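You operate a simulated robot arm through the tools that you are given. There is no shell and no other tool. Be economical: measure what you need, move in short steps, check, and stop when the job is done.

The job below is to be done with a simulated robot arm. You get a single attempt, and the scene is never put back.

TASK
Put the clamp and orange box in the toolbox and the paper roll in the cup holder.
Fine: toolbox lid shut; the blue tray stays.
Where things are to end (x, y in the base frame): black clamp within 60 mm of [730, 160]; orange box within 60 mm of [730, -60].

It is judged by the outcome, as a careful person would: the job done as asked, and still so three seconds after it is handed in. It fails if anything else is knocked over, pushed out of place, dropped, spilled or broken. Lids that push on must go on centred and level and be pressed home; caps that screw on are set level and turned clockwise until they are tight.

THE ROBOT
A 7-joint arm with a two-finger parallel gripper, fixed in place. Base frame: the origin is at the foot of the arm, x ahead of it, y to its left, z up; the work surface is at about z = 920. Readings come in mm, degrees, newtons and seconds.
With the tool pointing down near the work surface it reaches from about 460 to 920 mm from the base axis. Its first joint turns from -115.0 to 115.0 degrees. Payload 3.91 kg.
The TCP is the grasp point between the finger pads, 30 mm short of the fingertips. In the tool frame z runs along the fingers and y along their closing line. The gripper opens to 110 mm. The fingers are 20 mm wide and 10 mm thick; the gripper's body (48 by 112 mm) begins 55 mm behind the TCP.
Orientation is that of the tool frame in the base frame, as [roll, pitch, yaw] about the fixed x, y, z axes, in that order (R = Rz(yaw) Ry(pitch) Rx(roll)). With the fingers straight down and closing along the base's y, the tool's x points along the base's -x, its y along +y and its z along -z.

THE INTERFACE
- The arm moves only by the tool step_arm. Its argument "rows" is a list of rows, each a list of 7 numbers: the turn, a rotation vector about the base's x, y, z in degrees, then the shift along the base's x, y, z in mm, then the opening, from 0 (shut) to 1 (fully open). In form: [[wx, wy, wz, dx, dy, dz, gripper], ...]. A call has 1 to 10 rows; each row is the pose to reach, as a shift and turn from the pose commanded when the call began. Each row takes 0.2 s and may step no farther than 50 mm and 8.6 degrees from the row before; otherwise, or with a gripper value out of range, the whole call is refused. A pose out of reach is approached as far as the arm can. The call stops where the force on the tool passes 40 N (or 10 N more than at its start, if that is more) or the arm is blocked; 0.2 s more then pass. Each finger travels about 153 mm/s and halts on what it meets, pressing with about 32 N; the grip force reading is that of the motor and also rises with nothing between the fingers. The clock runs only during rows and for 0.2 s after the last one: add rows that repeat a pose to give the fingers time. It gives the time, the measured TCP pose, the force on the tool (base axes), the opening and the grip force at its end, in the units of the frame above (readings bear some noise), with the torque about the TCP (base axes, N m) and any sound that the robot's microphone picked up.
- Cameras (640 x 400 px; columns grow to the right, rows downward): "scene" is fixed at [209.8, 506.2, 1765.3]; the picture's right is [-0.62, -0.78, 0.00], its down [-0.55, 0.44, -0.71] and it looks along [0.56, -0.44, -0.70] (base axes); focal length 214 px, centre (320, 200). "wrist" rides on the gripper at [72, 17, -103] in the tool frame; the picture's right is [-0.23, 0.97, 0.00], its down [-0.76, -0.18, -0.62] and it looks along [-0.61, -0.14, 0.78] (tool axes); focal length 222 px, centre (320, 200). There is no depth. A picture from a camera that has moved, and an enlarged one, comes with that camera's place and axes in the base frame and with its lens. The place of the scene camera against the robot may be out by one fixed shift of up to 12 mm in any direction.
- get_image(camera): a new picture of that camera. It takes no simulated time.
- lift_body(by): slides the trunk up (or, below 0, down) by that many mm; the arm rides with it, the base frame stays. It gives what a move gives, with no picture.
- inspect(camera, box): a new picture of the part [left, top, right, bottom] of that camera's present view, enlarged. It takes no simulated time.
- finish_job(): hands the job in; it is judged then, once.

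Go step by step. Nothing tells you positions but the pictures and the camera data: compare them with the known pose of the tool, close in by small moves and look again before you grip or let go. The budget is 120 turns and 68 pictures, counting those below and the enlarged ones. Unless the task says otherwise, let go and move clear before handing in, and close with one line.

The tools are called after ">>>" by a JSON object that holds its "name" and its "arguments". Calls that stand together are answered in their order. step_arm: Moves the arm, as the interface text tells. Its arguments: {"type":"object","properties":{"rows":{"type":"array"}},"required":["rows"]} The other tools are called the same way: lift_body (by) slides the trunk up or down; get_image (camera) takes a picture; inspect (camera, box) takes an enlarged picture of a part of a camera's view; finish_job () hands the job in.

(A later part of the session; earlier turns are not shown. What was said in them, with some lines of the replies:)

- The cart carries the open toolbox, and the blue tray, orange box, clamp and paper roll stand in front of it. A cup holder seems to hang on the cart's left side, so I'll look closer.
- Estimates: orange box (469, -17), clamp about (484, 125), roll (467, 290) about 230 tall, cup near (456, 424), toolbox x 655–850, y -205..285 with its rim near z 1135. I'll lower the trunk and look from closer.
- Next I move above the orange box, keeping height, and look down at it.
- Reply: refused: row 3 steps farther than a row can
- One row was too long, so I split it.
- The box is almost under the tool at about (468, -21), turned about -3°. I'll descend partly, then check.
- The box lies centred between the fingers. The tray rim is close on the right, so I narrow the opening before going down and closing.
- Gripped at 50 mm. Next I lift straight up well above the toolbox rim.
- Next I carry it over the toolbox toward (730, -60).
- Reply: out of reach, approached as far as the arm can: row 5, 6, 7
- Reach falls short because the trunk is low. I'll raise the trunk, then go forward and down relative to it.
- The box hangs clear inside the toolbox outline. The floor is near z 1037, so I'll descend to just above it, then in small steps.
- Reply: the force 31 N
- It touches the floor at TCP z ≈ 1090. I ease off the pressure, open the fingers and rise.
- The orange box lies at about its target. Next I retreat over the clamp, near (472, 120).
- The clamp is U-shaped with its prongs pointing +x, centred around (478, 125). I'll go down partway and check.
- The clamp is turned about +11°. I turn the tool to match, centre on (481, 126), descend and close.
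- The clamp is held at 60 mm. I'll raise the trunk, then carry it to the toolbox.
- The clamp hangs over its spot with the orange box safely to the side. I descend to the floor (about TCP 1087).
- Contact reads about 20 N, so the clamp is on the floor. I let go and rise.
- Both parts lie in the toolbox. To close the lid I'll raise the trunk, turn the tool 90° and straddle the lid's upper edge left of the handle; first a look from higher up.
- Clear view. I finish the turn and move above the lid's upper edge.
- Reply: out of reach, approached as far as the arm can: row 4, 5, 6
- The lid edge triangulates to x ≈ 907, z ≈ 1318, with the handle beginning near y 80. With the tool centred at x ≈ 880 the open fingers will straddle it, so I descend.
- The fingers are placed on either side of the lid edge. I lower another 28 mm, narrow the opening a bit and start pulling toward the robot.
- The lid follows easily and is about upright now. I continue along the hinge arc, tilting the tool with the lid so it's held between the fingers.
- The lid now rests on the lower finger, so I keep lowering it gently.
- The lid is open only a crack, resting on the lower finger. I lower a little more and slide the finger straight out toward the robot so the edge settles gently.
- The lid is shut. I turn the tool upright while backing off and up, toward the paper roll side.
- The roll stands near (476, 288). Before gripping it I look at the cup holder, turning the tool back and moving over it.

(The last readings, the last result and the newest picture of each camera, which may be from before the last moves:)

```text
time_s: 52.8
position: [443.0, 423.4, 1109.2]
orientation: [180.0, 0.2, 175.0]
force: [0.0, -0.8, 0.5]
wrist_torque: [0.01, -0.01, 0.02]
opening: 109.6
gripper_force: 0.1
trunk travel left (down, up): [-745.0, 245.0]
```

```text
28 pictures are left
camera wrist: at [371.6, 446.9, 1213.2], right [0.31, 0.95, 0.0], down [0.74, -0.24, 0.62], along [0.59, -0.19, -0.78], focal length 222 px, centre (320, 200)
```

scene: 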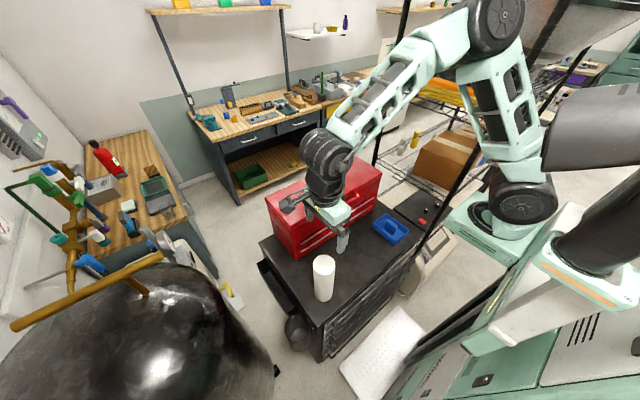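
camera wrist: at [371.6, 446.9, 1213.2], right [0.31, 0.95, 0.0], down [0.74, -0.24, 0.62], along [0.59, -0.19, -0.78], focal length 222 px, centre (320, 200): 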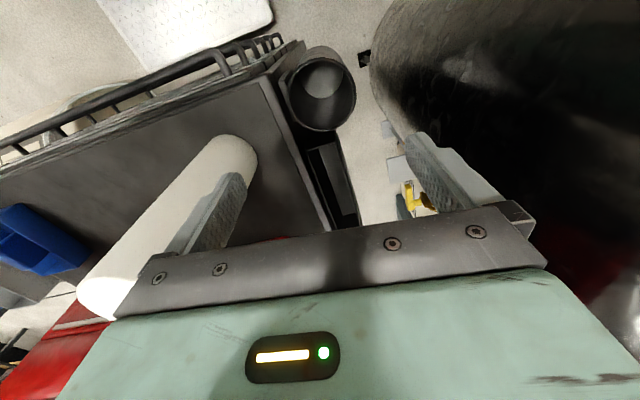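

>>> {"name": "inspect", "arguments": {"camera": "wrist", "box": [240, 20, 400, 140]}}

>>> {"name": "inspect", "arguments": {"camera": "scene", "box": [260, 230, 380, 350]}}

```text
3.33 times, centred on (320, 80) of wrist
camera zoom: at [371.6, 446.9, 1213.2], right [0.31, 0.95, 0.0], down [0.74, -0.24, 0.62], along [0.59, -0.19, -0.78], focal length 740 px, centre (320, 600)
```

zoom: 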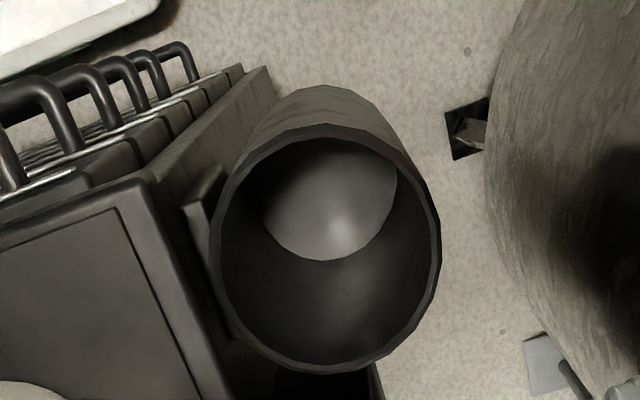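

```text
3.33 times, centred on (320, 290) of scene
camera zoom: at [209.8, 506.2, 1765.3], right [-0.62, -0.78, 0.0], down [-0.55, 0.44, -0.71], along [0.56, -0.44, -0.7], focal length 715 px, centre (320, -100)
```

zoom: 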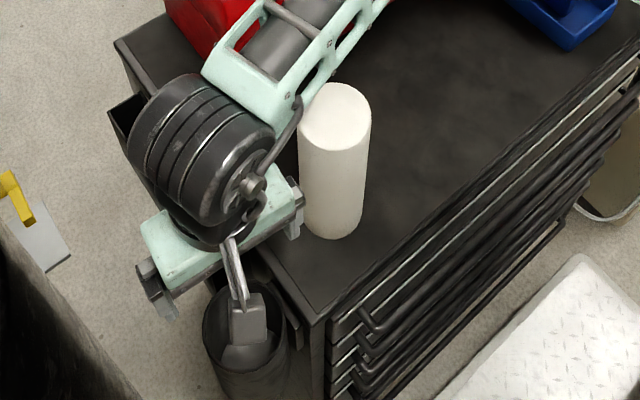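

The cup rim is at about (443, 426), z ≈ 897, and roughly 130 deep, with about 5 mm of clearance all round the roll. Next I rise and go over the roll.

>>> {"name": "step_arm", "arguments": {"rows": [[0, 0, 2, 0, 0, 40, 1], [0, 0, 5, 0, 0, 85, 1], [0, 0, 5, 0, 0, 130, 1], [0, 0, 5, 0, 0, 170, 1], [0, 0, 5, 10, -45, 170, 1], [0, 0, 5, 20, -90, 170, 1], [0, 0, 5, 30, -135, 170, 1], [0, 0, 5, 30, -135, 170, 1]]}}

>>> {"name": "get_image", "arguments": {"camera": "wrist"}}

```text
time_s: 54.5
position: [473.8, 288.3, 1277.4]
orientation: [180.0, 0.1, -179.9]
force: [-0.1, 0.2, 0.1]
wrist_torque: [-0.05, 0.01, -0.02]
opening: 110.1
gripper_force: 0.2
trunk travel left (down, up): [-745.0, 245.0]
```

```text
25 pictures are left
camera wrist: at [400.8, 305.8, 1381.4], right [0.23, 0.97, 0.0], down [0.76, -0.18, 0.62], along [0.61, -0.14, -0.78], focal length 222 px, centre (320, 200)
```

wrist: 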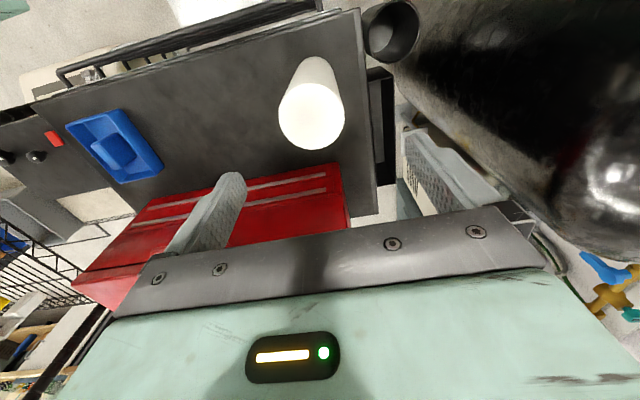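

The roll's axis is at about (474, 279). A second view puts the cup at (444, 425.5), rim z ≈ 892, which agrees with the first. I align over the roll and descend partway.

>>> {"name": "step_arm", "arguments": {"rows": [[0, 0, 0, 0, -9, -40, 1], [0, 0, 0, 0, -9, -80, 1], [0, 0, 0, 0, -9, -100, 1], [0, 0, 0, 0, -9, -100, 1]]}}

>>> {"name": "get_image", "arguments": {"camera": "wrist"}}

```text
time_s: 55.5
position: [473.8, 279.4, 1180.3]
orientation: [-180.0, 0.1, -179.9]
force: [0.1, 0.4, -1.0]
wrist_torque: [-0.03, -0.01, -0.01]
opening: 109.8
gripper_force: 0.0
trunk travel left (down, up): [-745.0, 245.0]
```

```text
24 pictures are left
camera wrist: at [401.1, 296.4, 1283.7], right [0.23, 0.97, 0.0], down [0.76, -0.18, 0.62], along [0.61, -0.14, -0.78], focal length 222 px, centre (320, 200)
```

wrist: 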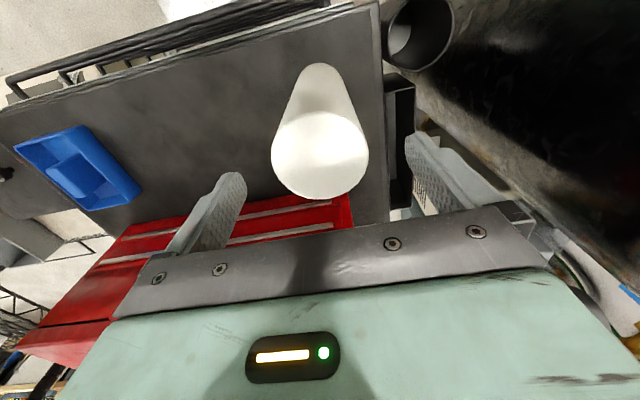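

The roll's axis fits (475, 280) and its top is near z 1138. I descend to TCP 1105 and grip.

>>> {"name": "step_arm", "arguments": {"rows": [[0, 0, 0, 1, 1, -40, 1], [0, 0, 0, 1, 1, -75, 1], [0, 0, 0, 1, 1, -75, 1], [0, 0, 0, 1, 1, -75, 0.5], [0, 0, 0, 1, 1, -75, 0.5], [0, 0, 0, 1, 1, -75, 0.5]]}}

>>> {"name": "get_image", "arguments": {"camera": "wrist"}}

>>> {"name": "inspect", "arguments": {"camera": "scene", "box": [260, 230, 380, 350]}}

```text
time_s: 57.0
position: [474.0, 282.0, 1104.5]
orientation: [-179.9, 0.0, -180.0]
force: [0.3, -0.4, -0.1]
wrist_torque: [0.01, 0.01, 0.01]
opening: 71.3
gripper_force: 32.3
trunk travel left (down, up): [-745.0, 245.0]
```

```text
23 pictures are left
camera wrist: at [400.0, 298.8, 1208.5], right [0.23, 0.97, 0.0], down [0.76, -0.18, 0.62], along [0.61, -0.14, -0.78], focal length 222 px, centre (320, 200)
```

wrist: 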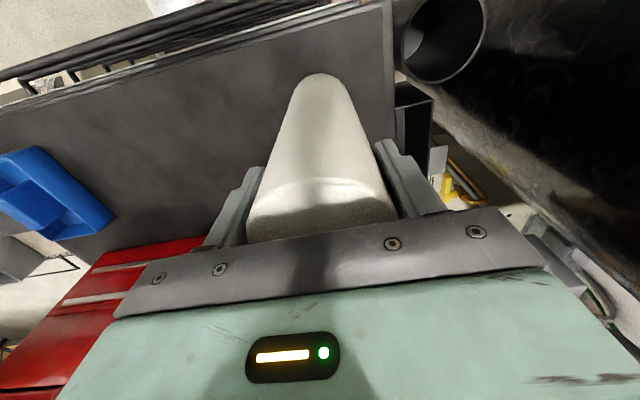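

```text
3.33 times, centred on (320, 290) of scene
camera zoom: at [209.8, 506.2, 1765.3], right [-0.62, -0.78, 0.0], down [-0.55, 0.44, -0.71], along [0.56, -0.44, -0.7], focal length 715 px, centre (320, -100)
```

zoom: 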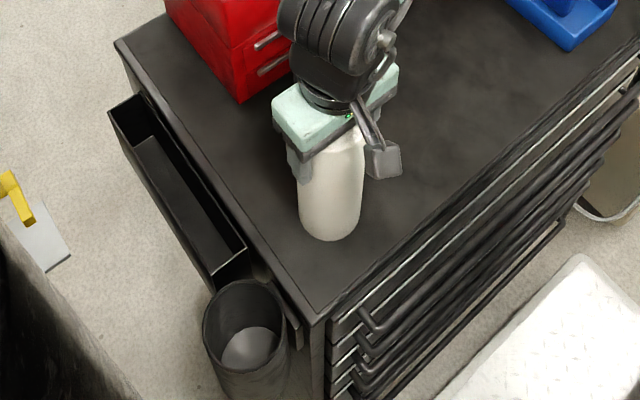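

Gripped at 71 mm; the pictures put the roll's axis about 8 mm ahead of the TCP in x. I lift it and carry it over the cup.

>>> {"name": "step_arm", "arguments": {"rows": [[0, 0, 0, 0, 0, 20, 0.5], [0, 0, 0, 0, 0, 45, 0.5], [0, 0, 0, -9, 36, 45, 0.5], [0, 0, 0, -18, 72, 45, 0.5], [0, 0, 0, -27, 108, 45, 0.5], [0, 0, 0, -36, 143, 45, 0.5], [0, 0, 0, -36, 143, 45, 0.5]]}}

>>> {"name": "inspect", "arguments": {"camera": "wrist", "box": [220, 30, 420, 230]}}

>>> {"name": "inspect", "arguments": {"camera": "scene", "box": [250, 240, 350, 350]}}

```text
time_s: 58.5
position: [438.6, 424.1, 1149.6]
orientation: [180.0, 0.1, 179.9]
force: [-0.1, 0.4, -2.0]
wrist_torque: [0.03, 0.0, -0.03]
opening: 71.4
gripper_force: 32.1
trunk travel left (down, up): [-745.0, 245.0]
```

```text
2.00 times, centred on (320, 130) of wrist
camera zoom: at [365.0, 440.6, 1253.1], right [0.23, 0.97, 0.0], down [0.76, -0.18, 0.62], along [0.61, -0.14, -0.78], focal length 444 px, centre (320, 340)
```

zoom: 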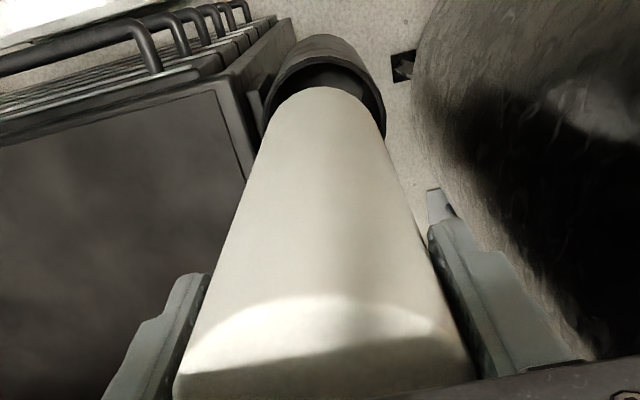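

```text
3.64 times, centred on (300, 295) of scene
camera zoom: at [209.8, 506.2, 1765.3], right [-0.62, -0.78, 0.0], down [-0.55, 0.44, -0.71], along [0.56, -0.44, -0.7], focal length 780 px, centre (393, -146)
```

zoom: 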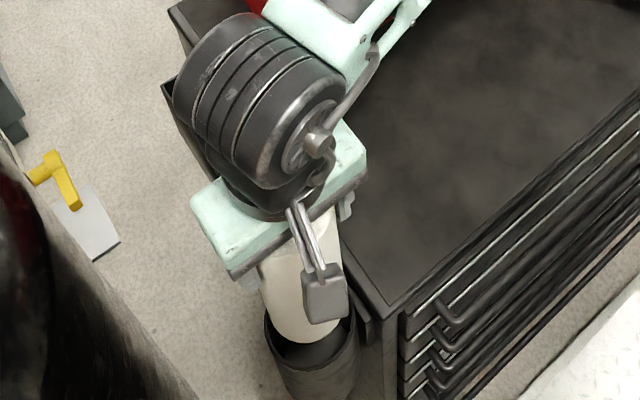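

The roll hangs over the cup. The combined estimates put the cup at about (449, 425) and the roll at (445, 424). I shift by +4/+1 and lower to just above the rim for a close check.

>>> {"name": "step_arm", "arguments": {"rows": [[0, 0, 0, 4, 1, -20, 0.5], [0, 0, 0, 4, 1, -45, 0.5], [0, 0, 0, 4, 1, -60, 0.5], [0, 0, 0, 4, 1, -60, 0.5]]}}

>>> {"name": "inspect", "arguments": {"camera": "wrist", "box": [260, 40, 390, 130]}}

>>> {"name": "inspect", "arguments": {"camera": "scene", "box": [270, 290, 340, 350]}}

```text
time_s: 59.5
position: [438.7, 423.9, 1093.5]
orientation: [179.7, 0.1, -180.0]
force: [-5.9, -2.0, 33.6]
wrist_torque: [-0.93, -0.36, -0.1]
opening: 72.0
gripper_force: 32.1
trunk travel left (down, up): [-745.0, 245.0]
```

```text
4.44 times, centred on (325, 85) of wrist
camera zoom: at [365.9, 441.0, 1196.3], right [0.23, 0.97, 0.0], down [0.76, -0.18, 0.62], along [0.61, -0.14, -0.78], focal length 987 px, centre (298, 711)
```

zoom: 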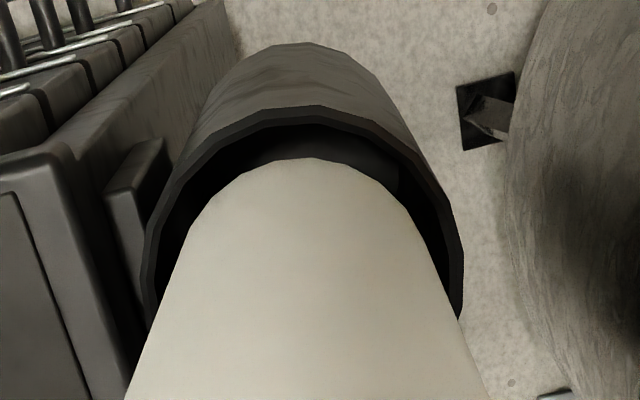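

```text
6.67 times, centred on (305, 320) of scene
camera zoom: at [209.8, 506.2, 1765.3], right [-0.62, -0.78, 0.0], down [-0.55, 0.44, -0.71], along [0.56, -0.44, -0.7], focal length 1430 px, centre (420, -600)
```

zoom: 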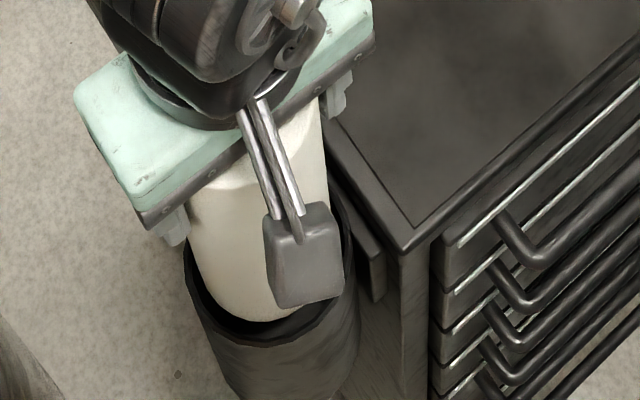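

The roll touched the rim on its +x side (torque and picture agree), and the rim is really at z ≈ 909, which puts the cup back at x ≈ 444. I lift 10 mm, shift -5/+1.5 and check.

>>> {"name": "step_arm", "arguments": {"rows": [[0, 0, 0, 0, 0, 10, 0.5], [0, 0, 0, -5, 1.5, 10, 0.5], [0, 0, 0, -5, 1.5, 10, 0.5]]}}

>>> {"name": "inspect", "arguments": {"camera": "wrist", "box": [260, 40, 390, 130]}}

>>> {"name": "inspect", "arguments": {"camera": "scene", "box": [270, 290, 340, 350]}}

```text
time_s: 60.4
position: [437.0, 425.8, 1099.2]
orientation: [-180.0, 0.2, 180.0]
force: [0.6, 0.4, -2.1]
wrist_torque: [-0.01, 0.0, -0.02]
opening: 71.1
gripper_force: 32.0
trunk travel left (down, up): [-745.0, 245.0]
```

```text
4.44 times, centred on (325, 85) of wrist
camera zoom: at [363.8, 443.4, 1203.0], right [0.23, 0.97, 0.0], down [0.76, -0.18, 0.62], along [0.61, -0.14, -0.78], focal length 987 px, centre (298, 711)
```

zoom: 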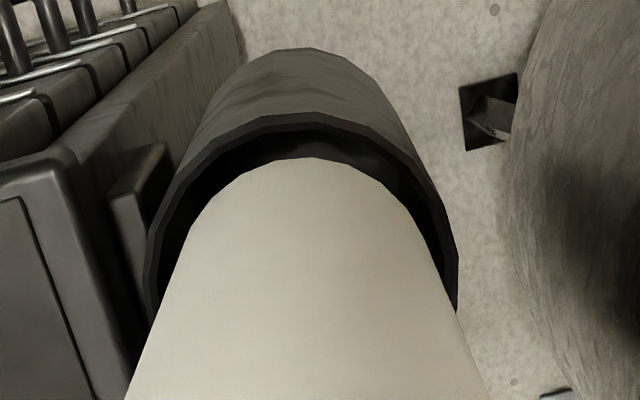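

```text
6.67 times, centred on (305, 320) of scene
camera zoom: at [209.8, 506.2, 1765.3], right [-0.62, -0.78, 0.0], down [-0.55, 0.44, -0.71], along [0.56, -0.44, -0.7], focal length 1430 px, centre (420, -600)
```

zoom: 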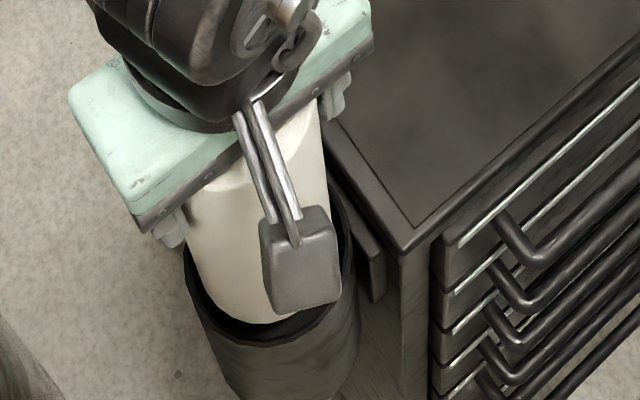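

The roll is now centred to within a millimetre or two. I shift y by -1 and lower it slowly into the cup, watching the force.

>>> {"name": "step_arm", "arguments": {"rows": [[0, 0, 0, -0.5, -1, -5, 0.5], [0, 0, 0, -0.5, -1, -10, 0.5], [0, 0, 0, -0.5, -1, -15, 0.5], [0, 0, 0, -0.5, -1, -20, 0.5], [0, 0, 0, -0.5, -1, -20, 0.5]]}}

```text
time_s: 61.5
position: [436.0, 425.3, 1079.4]
orientation: [-180.0, 0.0, 179.9]
force: [-0.5, 0.6, -1.7]
wrist_torque: [-0.04, -0.01, 0.01]
opening: 71.2
gripper_force: 32.0
trunk travel left (down, up): [-745.0, 245.0]
```

The roll has entered the cup with no contact, so I continue down.

>>> {"name": "step_arm", "arguments": {"rows": [[0, 0, 0, 0, 0, -10, 0.5], [0, 0, 0, 0, 0, -20, 0.5], [0, 0, 0, 0, 0, -30, 0.5], [0, 0, 0, 0, 0, -40, 0.5], [0, 0, 0, 0, 0, -50, 0.5], [0, 0, 0, 0, 0, -60, 0.5], [0, 0, 0, 0, 0, -60, 0.5]]}}

>>> {"name": "inspect", "arguments": {"camera": "wrist", "box": [220, 30, 420, 230]}}

```text
time_s: 63.1
position: [436.8, 424.0, 1019.1]
orientation: [-179.9, 0.1, 179.9]
force: [-0.8, 0.6, -1.2]
wrist_torque: [0.03, 0.04, 0.0]
opening: 71.4
gripper_force: 32.0
trunk travel left (down, up): [-745.0, 245.0]
```

```text
2.00 times, centred on (320, 130) of wrist
camera zoom: at [363.8, 441.7, 1122.3], right [0.23, 0.97, 0.0], down [0.76, -0.18, 0.62], along [0.61, -0.14, -0.78], focal length 444 px, centre (320, 340)
```

zoom: 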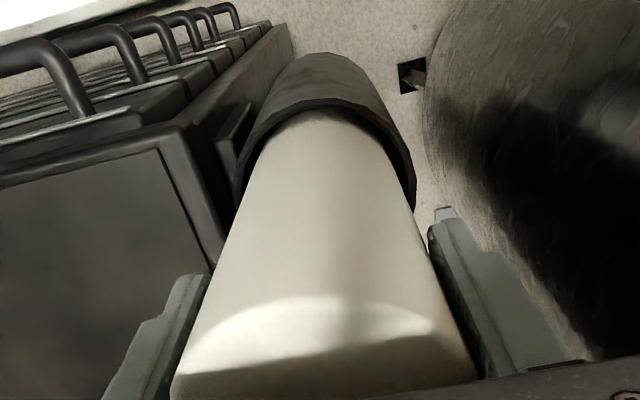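

>>> {"name": "step_arm", "arguments": {"rows": [[0, 0, 0, 0, 0, -10, 0.5], [0, 0, 0, 0, 0, -20, 0.5], [0, 0, 0, 0, 0, -28, 0.5], [0, 0, 0, 0, 0, -35, 0.5], [0, 0, 0, 0, 0, -40, 0.5], [0, 0, 0, 0, 0, -45, 0.5], [0, 0, 0, 0, 0, -50, 0.5], [0, 0, 0, 0, 0, -50, 0.5]]}}

```text
time_s: 65.0
position: [435.8, 425.1, 969.4]
orientation: [-180.0, 0.1, 180.0]
force: [-0.6, 0.1, -1.1]
wrist_torque: [0.02, 0.0, 0.01]
opening: 71.4
gripper_force: 32.4
trunk travel left (down, up): [-745.0, 245.0]
```

>>> {"name": "step_arm", "arguments": {"rows": [[0, 0, 0, 0, 0, -4, 0.5], [0, 0, 0, 0, 0, -8, 0.5], [0, 0, 0, 0, 0, -12, 0.5], [0, 0, 0, 0, 0, -16, 0.5], [0, 0, 0, 0, 0, -20, 0.5], [0, 0, 0, 0, 0, -20, 0.5]]}}

>>> {"name": "inspect", "arguments": {"camera": "wrist", "box": [220, 30, 420, 230]}}

>>> {"name": "inspect", "arguments": {"camera": "scene", "box": [270, 280, 340, 360]}}

```text
time_s: 66.3
position: [435.4, 425.4, 948.9]
orientation: [180.0, 0.0, -180.0]
force: [0.5, -0.3, -2.2]
wrist_torque: [-0.05, 0.01, 0.05]
opening: 71.2
gripper_force: 31.5
trunk travel left (down, up): [-745.0, 245.0]
```

```text
2.00 times, centred on (320, 130) of wrist
camera zoom: at [363.4, 442.7, 1053.1], right [0.23, 0.97, 0.0], down [0.76, -0.18, 0.62], along [0.61, -0.14, -0.78], focal length 444 px, centre (320, 340)
```

zoom: 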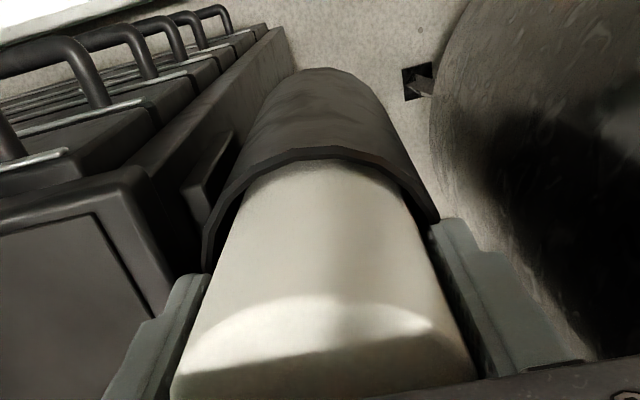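

```text
5.00 times, centred on (305, 320) of scene
camera zoom: at [209.8, 506.2, 1765.3], right [-0.62, -0.78, 0.0], down [-0.55, 0.44, -0.71], along [0.56, -0.44, -0.7], focal length 1072 px, centre (395, -400)
```

zoom: 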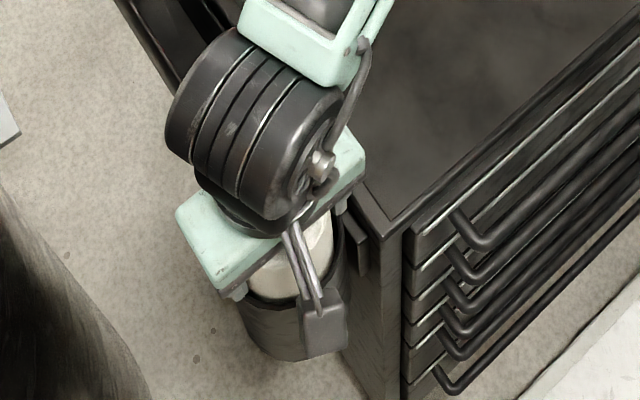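

No floor contact yet, and the fingertips are about 10 mm above the rim. I go a few millimetres further.

>>> {"name": "step_arm", "arguments": {"rows": [[0, 0, 0, 0, 0, -2, 0.5], [0, 0, 0, 0, 0, -4, 0.5], [0, 0, 0, 0, 0, -6, 0.5], [0, 0, 0, 0, 0, -6, 0.5]]}}

```text
time_s: 67.3
position: [436.5, 424.8, 945.1]
orientation: [179.9, 0.1, 179.9]
force: [0.8, 0.1, -1.3]
wrist_torque: [-0.01, 0.01, -0.01]
opening: 70.9
gripper_force: 32.0
trunk travel left (down, up): [-745.0, 245.0]
```

>>> {"name": "step_arm", "arguments": {"rows": [[0, 0, 0, 0, 0, -1.5, 0.5], [0, 0, 0, 0, 0, -3, 0.5], [0, 0, 0, 0, 0, -3, 0.5]]}}

>>> {"name": "inspect", "arguments": {"camera": "scene", "box": [280, 290, 330, 340]}}

```text
time_s: 68.2
position: [437.6, 424.7, 941.5]
orientation: [-179.9, 0.1, -179.9]
force: [0.2, -0.7, -2.0]
wrist_torque: [-0.03, 0.0, 0.0]
opening: 71.3
gripper_force: 31.7
trunk travel left (down, up): [-745.0, 245.0]
```

```text
8.00 times, centred on (305, 315) of scene
camera zoom: at [209.8, 506.2, 1765.3], right [-0.62, -0.78, 0.0], down [-0.55, 0.44, -0.71], along [0.56, -0.44, -0.7], focal length 1716 px, centre (440, -720)
```

zoom: 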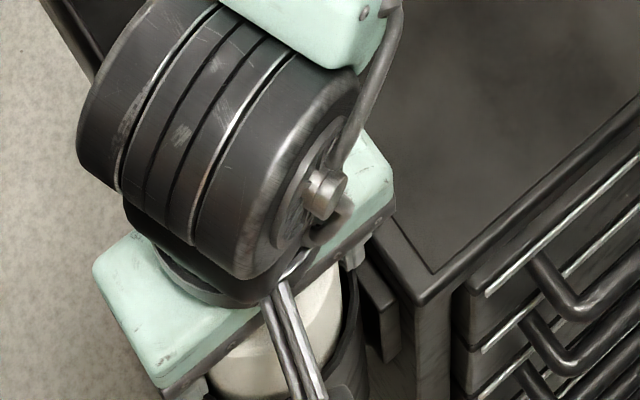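

The fingertips are just above the rim and only a small gap can be left below the roll. I open the fingers slightly so it slides down guided by the cup and fingers.

>>> {"name": "step_arm", "arguments": {"rows": [[0, 0, 0, 0, 0, 0, 0.655], [0, 0, 0, 0, 0, 0, 0.66], [0, 0, 0, 0, 0, 0, 0.68], [0, 0, 0, 0, 0, 0, 0.7], [0, 0, 0, 0, 0, 0, 0.7]]}}

>>> {"name": "get_image", "arguments": {"camera": "wrist"}}

```text
time_s: 69.3
position: [437.0, 425.5, 940.8]
orientation: [179.9, 0.1, 180.0]
force: [0.1, -0.2, -0.4]
wrist_torque: [-0.01, 0.0, -0.02]
opening: 77.0
gripper_force: 0.0
trunk travel left (down, up): [-745.0, 245.0]
```

```text
11 pictures are left
camera wrist: at [363.4, 442.4, 1044.6], right [0.23, 0.97, 0.0], down [0.76, -0.18, 0.62], along [0.61, -0.14, -0.78], focal length 222 px, centre (320, 200)
```

wrist: 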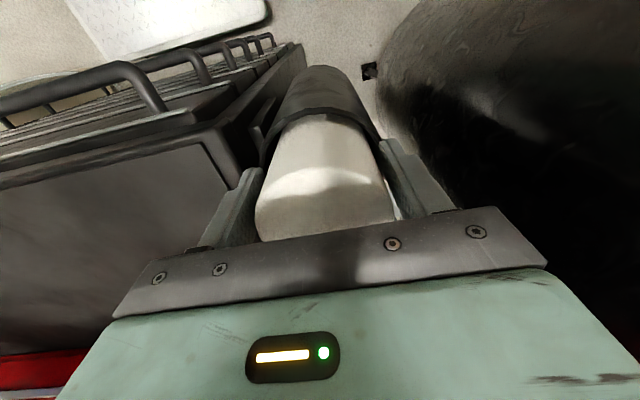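

The roll slid down a few millimetres and is seated. I rise straight up and look.

>>> {"name": "step_arm", "arguments": {"rows": [[0, 0, 0, 0, 0, 15, 0.75], [0, 0, 0, 0, 0, 40, 0.8], [0, 0, 0, 0, 0, 85, 0.8], [0, 0, 0, 0, 0, 130, 0.8], [0, 0, 0, -10, 0, 175, 0.8], [0, 0, 0, -20, 0, 220, 0.8]]}}

>>> {"name": "get_image", "arguments": {"camera": "wrist"}}

>>> {"name": "inspect", "arguments": {"camera": "scene", "box": [230, 150, 430, 350]}}

```text
time_s: 70.8
position: [412.3, 425.9, 1159.2]
orientation: [180.0, 0.1, -179.9]
force: [0.3, -0.3, 0.4]
wrist_torque: [-0.02, 0.03, -0.01]
opening: 88.0
gripper_force: 0.0
trunk travel left (down, up): [-745.0, 245.0]
```

```text
10 pictures are left
camera wrist: at [340.1, 442.8, 1264.0], right [0.23, 0.97, 0.0], down [0.76, -0.18, 0.62], along [0.61, -0.14, -0.78], focal length 222 px, centre (320, 200)
```

wrist: 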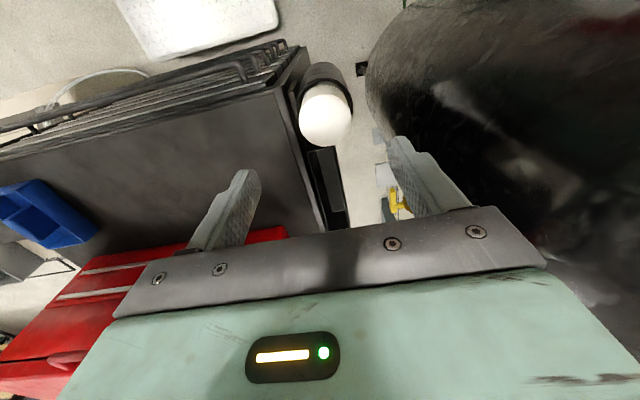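

```text
2.00 times, centred on (330, 250) of scene
camera zoom: at [209.8, 506.2, 1765.3], right [-0.62, -0.78, 0.0], down [-0.55, 0.44, -0.71], along [0.56, -0.44, -0.7], focal length 429 px, centre (300, 100)
```

zoom: 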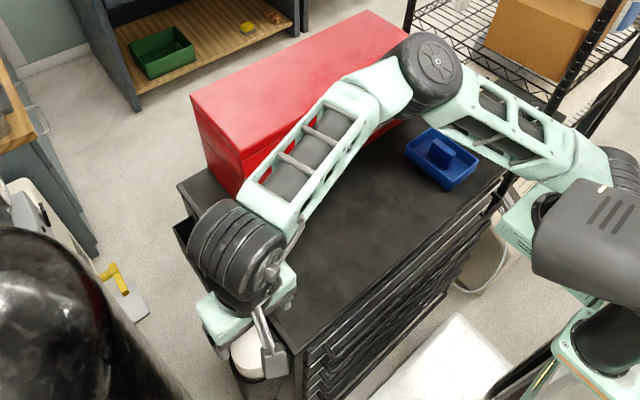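

The roll stands in the cup. I raise the trunk clear and check the lid and tray.

>>> {"name": "lift_body", "arguments": {"by": 240}}

>>> {"name": "inspect", "arguments": {"camera": "scene", "box": [240, 130, 420, 350]}}

>>> {"name": "inspect", "arguments": {"camera": "scene", "box": [255, 150, 395, 260]}}

```text
time_s: 73.2
position: [412.8, 425.4, 1401.4]
orientation: [180.0, 0.1, -179.9]
force: [-0.2, -1.3, 0.6]
wrist_torque: [0.02, 0.02, -0.03]
opening: 88.2
gripper_force: 0.0
trunk travel left (down, up): [-985.0, 5.0]
```

```text
1.82 times, centred on (330, 240) of scene
camera zoom: at [209.8, 506.2, 1765.3], right [-0.62, -0.78, 0.0], down [-0.55, 0.44, -0.71], along [0.56, -0.44, -0.7], focal length 390 px, centre (302, 127)
```

zoom: 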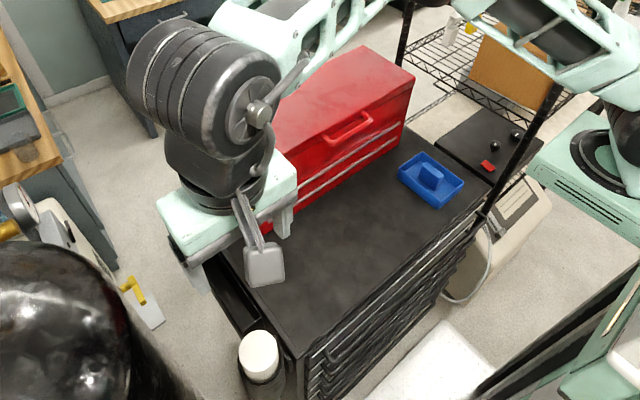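

```text
3.64 times, centred on (325, 205) of scene
camera zoom: at [209.8, 506.2, 1765.3], right [-0.62, -0.78, 0.0], down [-0.55, 0.44, -0.71], along [0.56, -0.44, -0.7], focal length 780 px, centre (302, 182)
```

zoom: 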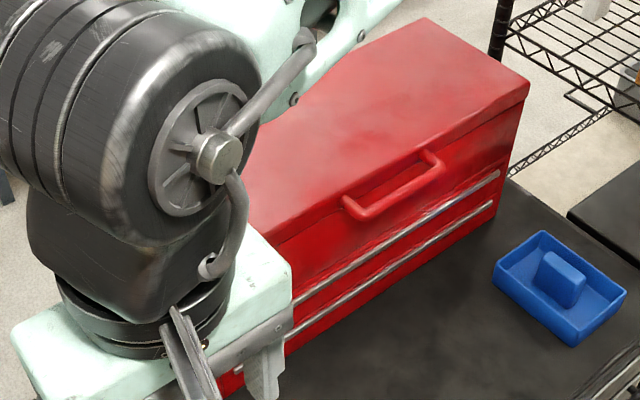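

The lid is shut flat, the tray hasn't moved, the roll stands in the cup holder and the arm is clear, so I'm handing in.

>>> {"name": "finish_job", "arguments": {}}

```text
The job is handed in.
```

The clamp and the orange box are in the toolbox with its lid shut. The paper roll is in the cup holder, and the blue tray has not moved.
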